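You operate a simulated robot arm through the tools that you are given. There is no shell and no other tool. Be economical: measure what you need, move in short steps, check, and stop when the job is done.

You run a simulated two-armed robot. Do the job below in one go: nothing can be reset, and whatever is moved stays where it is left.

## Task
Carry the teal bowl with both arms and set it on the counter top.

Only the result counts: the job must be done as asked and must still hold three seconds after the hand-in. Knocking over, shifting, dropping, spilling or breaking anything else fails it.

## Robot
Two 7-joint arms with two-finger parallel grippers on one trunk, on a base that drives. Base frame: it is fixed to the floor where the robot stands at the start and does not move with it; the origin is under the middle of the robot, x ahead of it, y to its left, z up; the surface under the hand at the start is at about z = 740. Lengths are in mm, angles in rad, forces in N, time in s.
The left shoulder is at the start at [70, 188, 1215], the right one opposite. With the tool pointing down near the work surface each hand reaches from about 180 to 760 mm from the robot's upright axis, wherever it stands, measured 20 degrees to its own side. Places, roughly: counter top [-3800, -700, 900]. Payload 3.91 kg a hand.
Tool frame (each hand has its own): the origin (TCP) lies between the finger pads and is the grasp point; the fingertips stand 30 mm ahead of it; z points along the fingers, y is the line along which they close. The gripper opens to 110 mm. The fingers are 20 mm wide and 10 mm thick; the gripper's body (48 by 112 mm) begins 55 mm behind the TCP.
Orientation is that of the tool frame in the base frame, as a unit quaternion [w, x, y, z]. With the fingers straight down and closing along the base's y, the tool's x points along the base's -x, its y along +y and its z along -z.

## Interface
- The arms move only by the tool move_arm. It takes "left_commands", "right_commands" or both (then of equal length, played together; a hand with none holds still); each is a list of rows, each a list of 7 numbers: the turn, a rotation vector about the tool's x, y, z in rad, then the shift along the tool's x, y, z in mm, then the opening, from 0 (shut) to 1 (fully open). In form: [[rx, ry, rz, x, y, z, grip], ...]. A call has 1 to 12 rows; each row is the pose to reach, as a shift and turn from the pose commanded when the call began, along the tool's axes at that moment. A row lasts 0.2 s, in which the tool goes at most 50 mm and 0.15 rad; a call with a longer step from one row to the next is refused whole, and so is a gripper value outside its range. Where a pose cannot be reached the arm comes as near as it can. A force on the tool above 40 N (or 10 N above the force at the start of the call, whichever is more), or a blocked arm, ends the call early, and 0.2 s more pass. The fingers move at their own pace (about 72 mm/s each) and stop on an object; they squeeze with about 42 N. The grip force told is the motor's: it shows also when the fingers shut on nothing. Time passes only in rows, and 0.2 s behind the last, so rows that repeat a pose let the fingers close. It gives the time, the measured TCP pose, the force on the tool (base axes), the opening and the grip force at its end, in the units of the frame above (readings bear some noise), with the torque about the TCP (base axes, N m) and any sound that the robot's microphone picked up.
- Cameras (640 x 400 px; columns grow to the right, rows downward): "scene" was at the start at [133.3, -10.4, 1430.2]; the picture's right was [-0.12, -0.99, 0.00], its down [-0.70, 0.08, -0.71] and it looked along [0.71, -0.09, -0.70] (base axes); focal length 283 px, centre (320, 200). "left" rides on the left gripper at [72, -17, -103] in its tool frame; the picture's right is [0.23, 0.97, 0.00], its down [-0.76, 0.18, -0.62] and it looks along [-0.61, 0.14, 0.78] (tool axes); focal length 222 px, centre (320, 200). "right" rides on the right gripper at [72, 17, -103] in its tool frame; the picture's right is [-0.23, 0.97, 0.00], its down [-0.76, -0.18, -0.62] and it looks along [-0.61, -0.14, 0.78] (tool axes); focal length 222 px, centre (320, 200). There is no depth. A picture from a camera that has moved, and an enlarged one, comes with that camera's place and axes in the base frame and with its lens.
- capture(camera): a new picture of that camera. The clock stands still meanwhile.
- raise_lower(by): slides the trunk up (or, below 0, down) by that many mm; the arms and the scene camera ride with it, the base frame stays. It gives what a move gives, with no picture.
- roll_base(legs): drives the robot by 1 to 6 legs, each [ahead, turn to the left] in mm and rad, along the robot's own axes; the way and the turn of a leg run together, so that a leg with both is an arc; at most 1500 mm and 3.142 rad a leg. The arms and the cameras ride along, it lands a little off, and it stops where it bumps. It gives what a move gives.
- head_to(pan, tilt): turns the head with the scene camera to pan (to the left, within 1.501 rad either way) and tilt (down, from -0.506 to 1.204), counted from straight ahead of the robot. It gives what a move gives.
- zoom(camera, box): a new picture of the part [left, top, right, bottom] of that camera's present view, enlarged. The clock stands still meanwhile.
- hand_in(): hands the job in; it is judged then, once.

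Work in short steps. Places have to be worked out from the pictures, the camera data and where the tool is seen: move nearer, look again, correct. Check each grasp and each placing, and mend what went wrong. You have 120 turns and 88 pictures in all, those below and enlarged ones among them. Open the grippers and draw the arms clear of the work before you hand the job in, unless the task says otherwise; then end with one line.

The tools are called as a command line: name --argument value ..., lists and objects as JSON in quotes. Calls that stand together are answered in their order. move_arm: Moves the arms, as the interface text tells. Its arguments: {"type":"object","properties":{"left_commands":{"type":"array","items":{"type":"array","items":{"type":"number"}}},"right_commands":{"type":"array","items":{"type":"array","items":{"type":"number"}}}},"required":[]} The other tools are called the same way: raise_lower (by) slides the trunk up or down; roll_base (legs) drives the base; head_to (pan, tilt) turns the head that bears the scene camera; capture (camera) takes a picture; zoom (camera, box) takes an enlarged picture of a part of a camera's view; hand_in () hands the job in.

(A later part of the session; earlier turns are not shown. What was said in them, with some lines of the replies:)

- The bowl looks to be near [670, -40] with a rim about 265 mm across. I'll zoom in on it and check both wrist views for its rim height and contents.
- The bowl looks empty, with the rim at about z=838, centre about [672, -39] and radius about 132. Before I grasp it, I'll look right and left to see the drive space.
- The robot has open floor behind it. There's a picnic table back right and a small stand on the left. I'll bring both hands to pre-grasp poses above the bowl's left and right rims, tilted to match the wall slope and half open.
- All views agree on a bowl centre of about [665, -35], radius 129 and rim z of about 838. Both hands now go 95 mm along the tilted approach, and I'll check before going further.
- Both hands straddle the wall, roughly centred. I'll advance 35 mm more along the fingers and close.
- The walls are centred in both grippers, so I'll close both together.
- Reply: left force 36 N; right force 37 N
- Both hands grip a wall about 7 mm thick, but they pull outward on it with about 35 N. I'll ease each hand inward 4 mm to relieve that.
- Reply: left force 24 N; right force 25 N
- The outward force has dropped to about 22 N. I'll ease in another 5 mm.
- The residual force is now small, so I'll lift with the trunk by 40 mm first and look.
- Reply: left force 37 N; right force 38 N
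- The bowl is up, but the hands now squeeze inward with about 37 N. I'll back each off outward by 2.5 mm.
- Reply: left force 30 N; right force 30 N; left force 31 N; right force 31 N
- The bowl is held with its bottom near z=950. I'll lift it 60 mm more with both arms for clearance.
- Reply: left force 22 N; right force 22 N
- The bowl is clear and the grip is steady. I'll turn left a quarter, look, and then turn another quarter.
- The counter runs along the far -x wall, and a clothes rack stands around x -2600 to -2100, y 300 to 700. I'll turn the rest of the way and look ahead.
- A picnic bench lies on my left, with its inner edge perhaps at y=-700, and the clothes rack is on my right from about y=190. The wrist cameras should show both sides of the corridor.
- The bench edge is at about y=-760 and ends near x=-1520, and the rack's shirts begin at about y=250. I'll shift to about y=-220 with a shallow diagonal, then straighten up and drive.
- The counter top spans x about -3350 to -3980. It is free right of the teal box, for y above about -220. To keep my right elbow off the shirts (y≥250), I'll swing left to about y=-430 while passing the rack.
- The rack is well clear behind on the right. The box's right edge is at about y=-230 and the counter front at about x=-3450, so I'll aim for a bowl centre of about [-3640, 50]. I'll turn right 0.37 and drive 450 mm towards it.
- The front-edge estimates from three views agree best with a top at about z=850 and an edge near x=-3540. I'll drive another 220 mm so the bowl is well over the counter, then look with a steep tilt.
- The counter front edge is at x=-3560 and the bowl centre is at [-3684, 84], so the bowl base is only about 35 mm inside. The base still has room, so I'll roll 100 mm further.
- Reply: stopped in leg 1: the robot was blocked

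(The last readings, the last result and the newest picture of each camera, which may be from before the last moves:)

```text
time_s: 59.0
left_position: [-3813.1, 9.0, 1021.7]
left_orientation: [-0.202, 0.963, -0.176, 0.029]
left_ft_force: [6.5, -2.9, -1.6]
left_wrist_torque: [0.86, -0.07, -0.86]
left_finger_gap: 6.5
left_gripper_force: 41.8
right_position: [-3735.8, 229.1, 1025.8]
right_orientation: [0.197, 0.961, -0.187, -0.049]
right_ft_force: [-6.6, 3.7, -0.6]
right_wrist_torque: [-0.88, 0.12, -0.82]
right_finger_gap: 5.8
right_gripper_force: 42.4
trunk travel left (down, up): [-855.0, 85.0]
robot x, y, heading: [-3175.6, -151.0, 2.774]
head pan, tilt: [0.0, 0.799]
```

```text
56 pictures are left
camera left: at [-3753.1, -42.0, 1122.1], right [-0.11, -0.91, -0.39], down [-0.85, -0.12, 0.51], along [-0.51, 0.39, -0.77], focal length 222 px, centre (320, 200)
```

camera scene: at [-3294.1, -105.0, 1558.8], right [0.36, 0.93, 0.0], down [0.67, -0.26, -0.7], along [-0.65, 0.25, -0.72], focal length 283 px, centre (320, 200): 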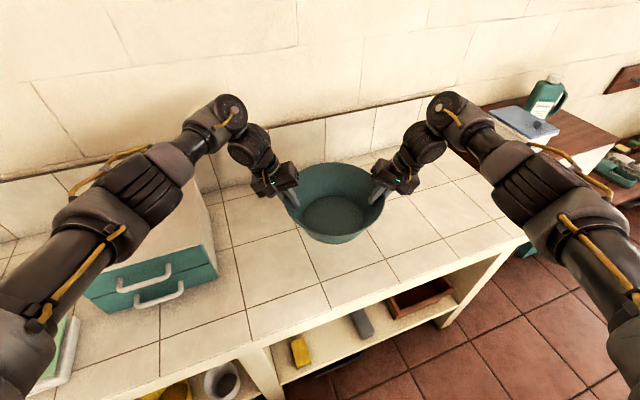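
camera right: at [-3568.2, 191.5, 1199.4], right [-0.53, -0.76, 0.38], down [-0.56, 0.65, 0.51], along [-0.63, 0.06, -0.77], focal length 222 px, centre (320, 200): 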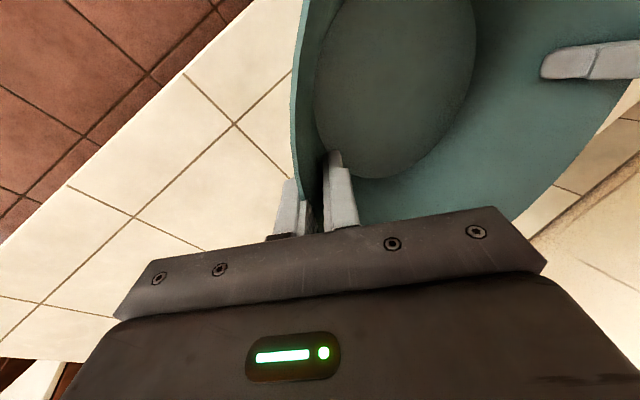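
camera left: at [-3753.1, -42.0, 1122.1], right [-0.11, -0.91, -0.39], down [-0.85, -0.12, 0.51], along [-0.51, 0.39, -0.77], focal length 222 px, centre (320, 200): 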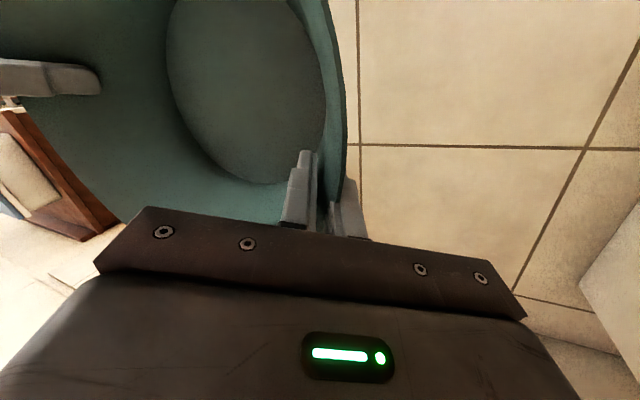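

The base bumped the counter front, but the bowl is well over the counter and steady. I'll back off 25 mm to relieve the contact and lower 40 mm.

roll_base --legs '[[-25, 0]]'

raise_lower --by -30

capture --camera "scene"

capture --camera "right"

```text
time_s: 59.9
left_position: [-3795.1, 2.8, 1016.3]
left_orientation: [-0.201, 0.963, -0.176, 0.033]
left_ft_force: [7.8, -2.4, -1.5]
left_wrist_torque: [0.73, -0.41, -1.01]
left_finger_gap: 6.5
left_gripper_force: 41.6
right_position: [-3720.1, 222.0, 1019.1]
right_orientation: [0.199, 0.961, -0.187, -0.046]
right_ft_force: [-8.2, 2.9, -1.1]
right_wrist_torque: [-0.74, 0.35, -0.95]
right_finger_gap: 5.8
right_gripper_force: 41.6
trunk travel left (down, up): [-855.0, 85.0]
robot x, y, heading: [-3154.2, -160.9, 2.773]
head pan, tilt: [0.0, 0.799]
```

```text
time_s: 60.6
left_position: [-3788.9, 1.2, 990.3]
left_orientation: [-0.201, 0.963, -0.176, 0.03]
left_ft_force: [5.0, -2.9, -0.5]
left_wrist_torque: [1.16, 0.49, -0.5]
left_finger_gap: 6.6
left_gripper_force: 41.6
right_position: [-3714.7, 220.6, 995.8]
right_orientation: [0.198, 0.961, -0.187, -0.049]
right_ft_force: [-5.1, 2.4, -0.9]
right_wrist_torque: [-1.13, -0.42, -0.48]
right_finger_gap: 5.8
right_gripper_force: 42.2
trunk travel left (down, up): [-825.0, 115.0]
robot x, y, heading: [-3148.5, -159.6, 2.776]
head pan, tilt: [0.0, 0.799]
```

```text
55 pictures are left
camera scene: at [-3271.4, -113.5, 1528.7], right [0.36, 0.93, 0.0], down [0.67, -0.26, -0.7], along [-0.65, 0.25, -0.72], focal length 283 px, centre (320, 200)
```

scene: 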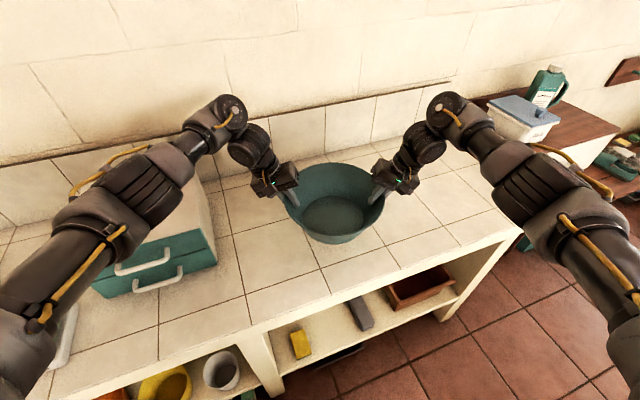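

```text
54 pictures are left
camera right: at [-3634.7, 217.9, 1094.5], right [-0.54, -0.74, 0.39], down [-0.54, 0.67, 0.52], along [-0.64, 0.07, -0.76], focal length 222 px, centre (320, 200)
```

right: 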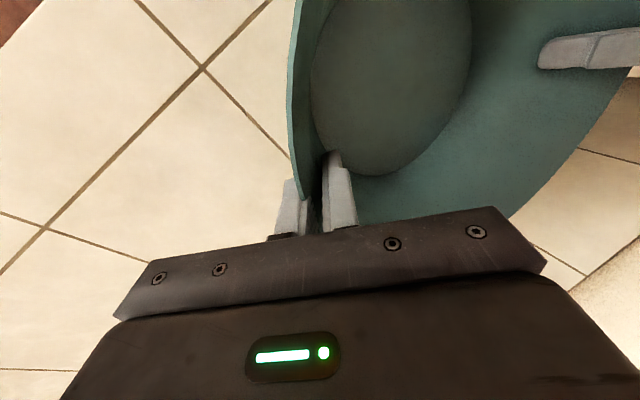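

The bowl is well inside the counter. I'll lower 20 mm and then in steps of 10 mm, watching the forces.

raise_lower --by -20

raise_lower --by -10

zoom --camera "scene" --box '[240, 140, 440, 265]'

```text
time_s: 61.3
left_position: [-3789.5, 0.0, 970.9]
left_orientation: [-0.202, 0.963, -0.177, 0.03]
left_ft_force: [5.9, -3.7, -2.2]
left_wrist_torque: [0.9, 0.03, -0.79]
left_finger_gap: 6.7
left_gripper_force: 41.7
right_position: [-3713.3, 221.1, 974.4]
right_orientation: [0.197, 0.961, -0.188, -0.05]
right_ft_force: [-5.3, 3.2, -1.1]
right_wrist_torque: [-0.91, -0.01, -0.74]
right_finger_gap: 5.6
right_gripper_force: 41.7
trunk travel left (down, up): [-805.0, 135.0]
robot x, y, heading: [-3149.8, -162.4, 2.774]
head pan, tilt: [0.0, 0.799]
```

```text
time_s: 61.9
left_position: [-3790.3, -0.3, 961.1]
left_orientation: [-0.202, 0.963, -0.175, 0.032]
left_ft_force: [6.0, -3.1, -0.8]
left_wrist_torque: [0.8, -0.24, -0.95]
left_finger_gap: 6.8
left_gripper_force: 42.0
right_position: [-3713.3, 221.4, 963.0]
right_orientation: [0.198, 0.961, -0.188, -0.048]
right_ft_force: [-7.7, 4.5, -0.9]
right_wrist_torque: [-0.79, 0.27, -0.85]
right_finger_gap: 5.6
right_gripper_force: 41.9
trunk travel left (down, up): [-795.0, 145.0]
robot x, y, heading: [-3153.7, -161.1, 2.775]
head pan, tilt: [0.0, 0.799]
```

```text
3.20 times, centred on (340, 202) of scene
camera zoom: at [-3271.6, -113.5, 1498.6], right [0.36, 0.93, 0.0], down [0.67, -0.26, -0.7], along [-0.65, 0.25, -0.72], focal length 905 px, centre (256, 192)
```

zoom: 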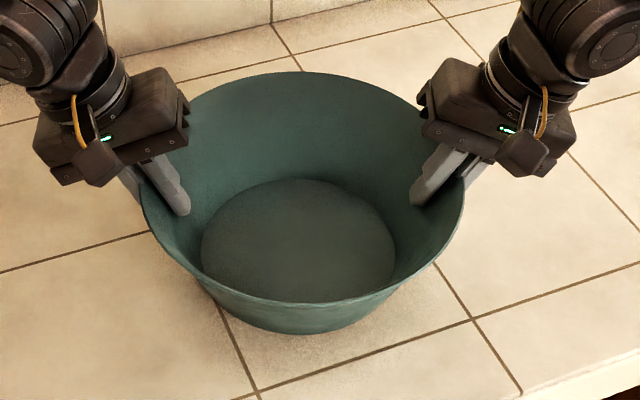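

The bowl is close above the counter with no contact force yet. I'll go on down in small steps.

raise_lower --by -8

raise_lower --by -6

```text
time_s: 62.4
left_position: [-3791.5, -0.2, 952.7]
left_orientation: [-0.201, 0.963, -0.177, 0.03]
left_ft_force: [7.5, -4.1, -0.2]
left_wrist_torque: [0.72, -0.34, -1.01]
left_finger_gap: 6.3
left_gripper_force: 41.8
right_position: [-3713.6, 220.6, 955.6]
right_orientation: [0.197, 0.961, -0.187, -0.048]
right_ft_force: [-8.3, 3.5, -0.7]
right_wrist_torque: [-0.74, 0.38, -0.94]
right_finger_gap: 5.6
right_gripper_force: 41.8
trunk travel left (down, up): [-787.0, 153.0]
robot x, y, heading: [-3149.4, -155.3, 2.775]
head pan, tilt: [0.0, 0.799]
```

```text
time_s: 63.0
left_position: [-3789.6, 0.6, 946.8]
left_orientation: [-0.201, 0.963, -0.177, 0.031]
left_ft_force: [7.8, -4.1, -1.9]
left_wrist_torque: [0.75, -0.31, -0.97]
left_finger_gap: 6.3
left_gripper_force: 41.7
right_position: [-3713.4, 222.0, 950.2]
right_orientation: [0.198, 0.961, -0.187, -0.049]
right_ft_force: [-7.5, 4.0, -1.3]
right_wrist_torque: [-0.76, 0.34, -0.96]
right_finger_gap: 5.6
right_gripper_force: 41.7
trunk travel left (down, up): [-781.0, 159.0]
robot x, y, heading: [-3152.3, -158.6, 2.773]
head pan, tilt: [0.0, 0.799]
```

There's still no contact. I'll take two more 8 mm steps and look.

raise_lower --by -8

raise_lower --by -8

zoom --camera "scene" --box '[240, 140, 440, 265]'

```text
time_s: 63.5
left_position: [-3790.6, 0.8, 942.0]
left_orientation: [-0.203, 0.963, -0.176, 0.028]
left_ft_force: [0.3, -3.2, 16.0]
left_wrist_torque: [0.38, -0.92, -1.29]
left_finger_gap: 6.3
left_gripper_force: 41.7
right_position: [-3713.0, 220.7, 944.9]
right_orientation: [0.199, 0.961, -0.186, -0.05]
right_ft_force: [-8.9, 8.6, 15.3]
right_wrist_torque: [-1.36, -1.01, -0.24]
right_finger_gap: 5.8
right_gripper_force: 41.9
trunk travel left (down, up): [-773.0, 167.0]
robot x, y, heading: [-3150.9, -158.8, 2.773]
head pan, tilt: [0.0, 0.799]
```

```text
time_s: 64.0
left_position: [-3791.9, 0.4, 940.8]
left_orientation: [-0.206, 0.962, -0.177, 0.021]
left_ft_force: [3.4, -7.7, 13.6]
left_wrist_torque: [0.89, 0.16, -0.77]
left_finger_gap: 6.0
left_gripper_force: 42.2
right_position: [-3714.1, 221.4, 942.5]
right_orientation: [0.198, 0.96, -0.187, -0.057]
right_ft_force: [1.4, 5.2, 12.8]
right_wrist_torque: [-1.18, -0.64, -0.25]
right_finger_gap: 5.9
right_gripper_force: 42.2
trunk travel left (down, up): [-766.0, 174.0]
robot x, y, heading: [-3150.9, -159.6, 2.775]
head pan, tilt: [0.0, 0.799]
stopped: the force on the tool passed its limit at 43 N (the readings are from after the stop); the commanded pose is now the measured one
```

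```text
3.20 times, centred on (340, 202) of scene
camera zoom: at [-3267.8, -115.3, 1470.2], right [0.36, 0.93, 0.0], down [0.67, -0.26, -0.7], along [-0.65, 0.25, -0.71], focal length 905 px, centre (256, 192)
```

zoom: 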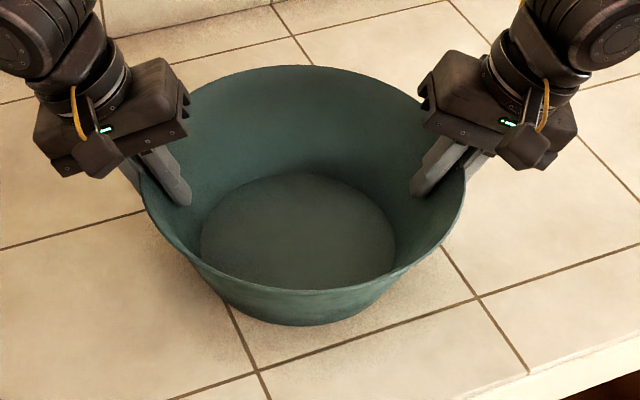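

Contact came at TCP z≈943, so the top is at about 860, and about 26 N presses down in all. I'll ease up 2 mm and then open both grippers slowly together.

raise_lower --by 2

move_arm --left_commands '[[0, 0, 0, 0, 0, 0, 0.15], [0, 0, 0, 0, 0, 0, 0.3], [0, 0, 0, 0, 0, 0, 0.45], [0, 0, 0, 0, 0, 0, 0.45]]' --right_commands '[[0, 0, 0, 0, 0, 0, 0.15], [0, 0, 0, 0, 0, 0, 0.3], [0, 0, 0, 0, 0, 0, 0.45], [0, 0, 0, 0, 0, 0, 0.45]]'

capture --camera "left"

capture --camera "right"

```text
time_s: 64.6
left_position: [-3792.1, 1.5, 939.6]
left_orientation: [-0.205, 0.963, -0.175, 0.024]
left_ft_force: [5.5, -5.7, 9.6]
left_wrist_torque: [1.17, 0.68, -0.48]
left_finger_gap: 5.9
left_gripper_force: 41.7
right_position: [-3715.3, 221.4, 942.5]
right_orientation: [0.198, 0.96, -0.187, -0.055]
right_ft_force: [-3.0, 3.8, 5.8]
right_wrist_torque: [-0.81, 0.12, -0.78]
right_finger_gap: 5.5
right_gripper_force: 41.8
trunk travel left (down, up): [-768.0, 172.0]
robot x, y, heading: [-3149.5, -157.5, 2.773]
head pan, tilt: [0.0, 0.799]
```

```text
time_s: 65.6
left_position: [-3795.1, 1.8, 939.5]
left_orientation: [-0.204, 0.963, -0.176, 0.025]
left_ft_force: [0.4, 0.7, -0.9]
left_wrist_torque: [0.0, 0.04, 0.0]
left_finger_gap: 49.6
left_gripper_force: 0.1
right_position: [-3716.5, 222.1, 941.5]
right_orientation: [0.198, 0.961, -0.187, -0.053]
right_ft_force: [0.5, -0.3, 0.2]
right_wrist_torque: [0.0, -0.01, -0.01]
right_finger_gap: 49.4
right_gripper_force: 0.1
trunk travel left (down, up): [-768.0, 172.0]
robot x, y, heading: [-3152.7, -157.0, 2.778]
head pan, tilt: [0.0, 0.799]
```

```text
51 pictures are left
camera left: at [-3732.5, -49.3, 1038.6], right [-0.11, -0.91, -0.4], down [-0.85, -0.13, 0.52], along [-0.52, 0.39, -0.76], focal length 222 px, centre (320, 200)
```

left: 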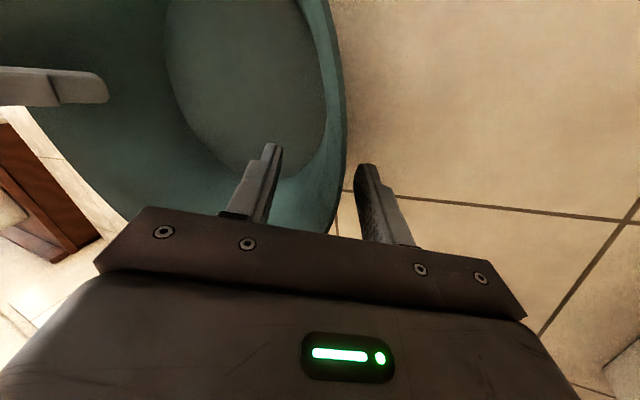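

```text
50 pictures are left
camera right: at [-3636.4, 218.4, 1041.1], right [-0.54, -0.74, 0.4], down [-0.53, 0.67, 0.52], along [-0.65, 0.07, -0.76], focal length 222 px, centre (320, 200)
```

right: 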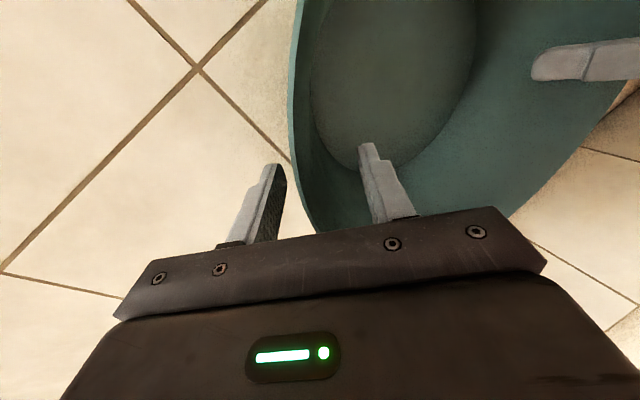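

The bowl sits free and the forces are zero. I'll withdraw both hands straight back along their fingers by 140 mm.

move_arm --left_commands '[[0, 0, 0, 0, 0, -20, 0.45], [0, 0, 0, 0, 0, -50, 0.45], [0, 0, 0, 0, 0, -80, 0.45], [0, 0, 0, 0, 0, -110, 0.45], [0, 0, 0, 0, 0, -140, 0.45]]' --right_commands '[[0, 0, 0, 0, 0, -20, 0.45], [0, 0, 0, 0, 0, -50, 0.45], [0, 0, 0, 0, 0, -80, 0.45], [0, 0, 0, 0, 0, -110, 0.45], [0, 0, 0, 0, 0, -140, 0.45]]'

raise_lower --by 120

capture --camera "scene"

```text
time_s: 66.8
left_position: [-3807.3, -54.2, 1068.9]
left_orientation: [-0.206, 0.963, -0.174, 0.024]
left_ft_force: [0.6, 0.1, -0.2]
left_wrist_torque: [-0.01, 0.04, 0.02]
left_finger_gap: 49.6
left_gripper_force: 0.0
right_position: [-3689.2, 272.0, 1072.2]
right_orientation: [0.198, 0.961, -0.187, -0.054]
right_ft_force: [0.3, 0.6, 0.9]
right_wrist_torque: [0.01, 0.0, 0.02]
right_finger_gap: 49.3
right_gripper_force: 0.1
trunk travel left (down, up): [-768.0, 172.0]
robot x, y, heading: [-3152.9, -159.6, 2.774]
head pan, tilt: [0.0, 0.799]
```

```text
time_s: 68.3
left_position: [-3810.6, -52.2, 1187.5]
left_orientation: [-0.205, 0.963, -0.176, 0.025]
left_ft_force: [-0.1, 0.2, 0.2]
left_wrist_torque: [0.02, 0.01, 0.0]
left_finger_gap: 49.3
left_gripper_force: 0.0
right_position: [-3691.5, 272.2, 1190.5]
right_orientation: [0.199, 0.961, -0.187, -0.054]
right_ft_force: [0.1, 0.5, 0.1]
right_wrist_torque: [-0.03, 0.0, -0.01]
right_finger_gap: 49.5
right_gripper_force: 0.0
trunk travel left (down, up): [-888.0, 52.0]
robot x, y, heading: [-3150.2, -155.8, 2.774]
head pan, tilt: [0.0, 0.799]
```

```text
49 pictures are left
camera scene: at [-3272.3, -113.2, 1592.0], right [0.36, 0.93, 0.0], down [0.67, -0.26, -0.7], along [-0.65, 0.25, -0.72], focal length 283 px, centre (320, 200)
```

scene: 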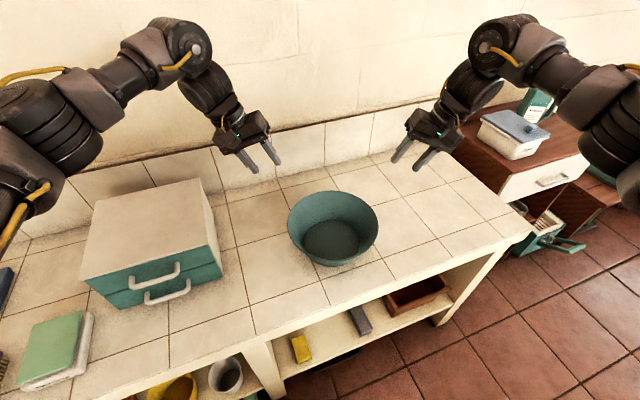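

The bowl stands upright, well inside the counter, and nothing else has moved. I'll back the base off, open the grippers fully and take a last look.

roll_base --legs '[[-250, 0]]'

move_arm --left_commands '[[0, 0, 0, 0, 0, 0, 1], [0, 0, 0, 0, 0, 0, 1], [0, 0, 0, 0, 0, 0, 1]]' --right_commands '[[0, 0, 0, 0, 0, 0, 1], [0, 0, 0, 0, 0, 0, 1], [0, 0, 0, 0, 0, 0, 1]]'

capture --camera "scene"

```text
time_s: 70.1
left_position: [-3580.8, -140.5, 1184.4]
left_orientation: [-0.204, 0.963, -0.174, 0.026]
left_ft_force: [0.7, -0.4, 0.1]
left_wrist_torque: [-0.02, -0.04, 0.01]
left_finger_gap: 49.3
left_gripper_force: 0.0
right_position: [-3461.2, 184.3, 1187.4]
right_orientation: [0.199, 0.96, -0.188, -0.052]
right_ft_force: [-0.4, 0.4, -1.0]
right_wrist_torque: [-0.02, -0.06, -0.01]
right_finger_gap: 49.4
right_gripper_force: 0.1
trunk travel left (down, up): [-888.0, 52.0]
robot x, y, heading: [-2915.0, -246.7, 2.776]
head pan, tilt: [0.0, 0.799]
```

```text
time_s: 70.9
left_position: [-3576.3, -142.6, 1188.0]
left_orientation: [-0.205, 0.963, -0.174, 0.024]
left_ft_force: [0.6, -0.9, 0.2]
left_wrist_torque: [0.0, -0.01, 0.0]
left_finger_gap: 110.0
left_gripper_force: 0.0
right_position: [-3456.7, 182.4, 1191.2]
right_orientation: [0.199, 0.96, -0.188, -0.054]
right_ft_force: [0.1, 0.8, 0.1]
right_wrist_torque: [-0.01, 0.04, -0.01]
right_finger_gap: 110.1
right_gripper_force: 0.0
trunk travel left (down, up): [-888.0, 52.0]
robot x, y, heading: [-2917.2, -244.7, 2.779]
head pan, tilt: [0.0, 0.799]
```

```text
48 pictures are left
camera scene: at [-3038.0, -203.2, 1592.2], right [0.36, 0.93, 0.0], down [0.67, -0.26, -0.7], along [-0.65, 0.25, -0.72], focal length 283 px, centre (320, 200)
```

scene: 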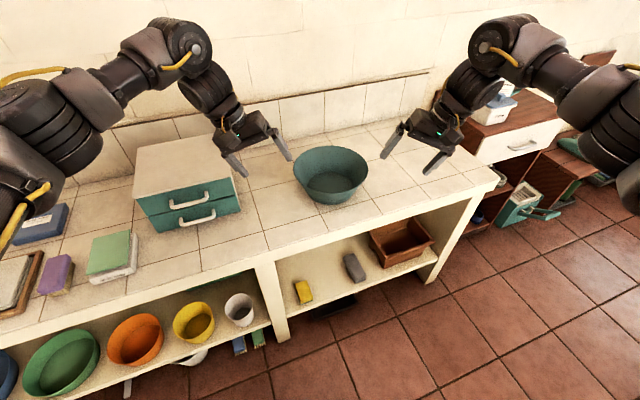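

The bowl stands upright on the counter, the grippers are open and the arms are clear, so I'm handing in.

hand_in

```text
The job is handed in.
```

I carried the teal bowl with both arms and set it upright on the counter top, to the right of the teal drawer box; the base bumped the counter front once on the way in, and nothing looked moved in the last picture.
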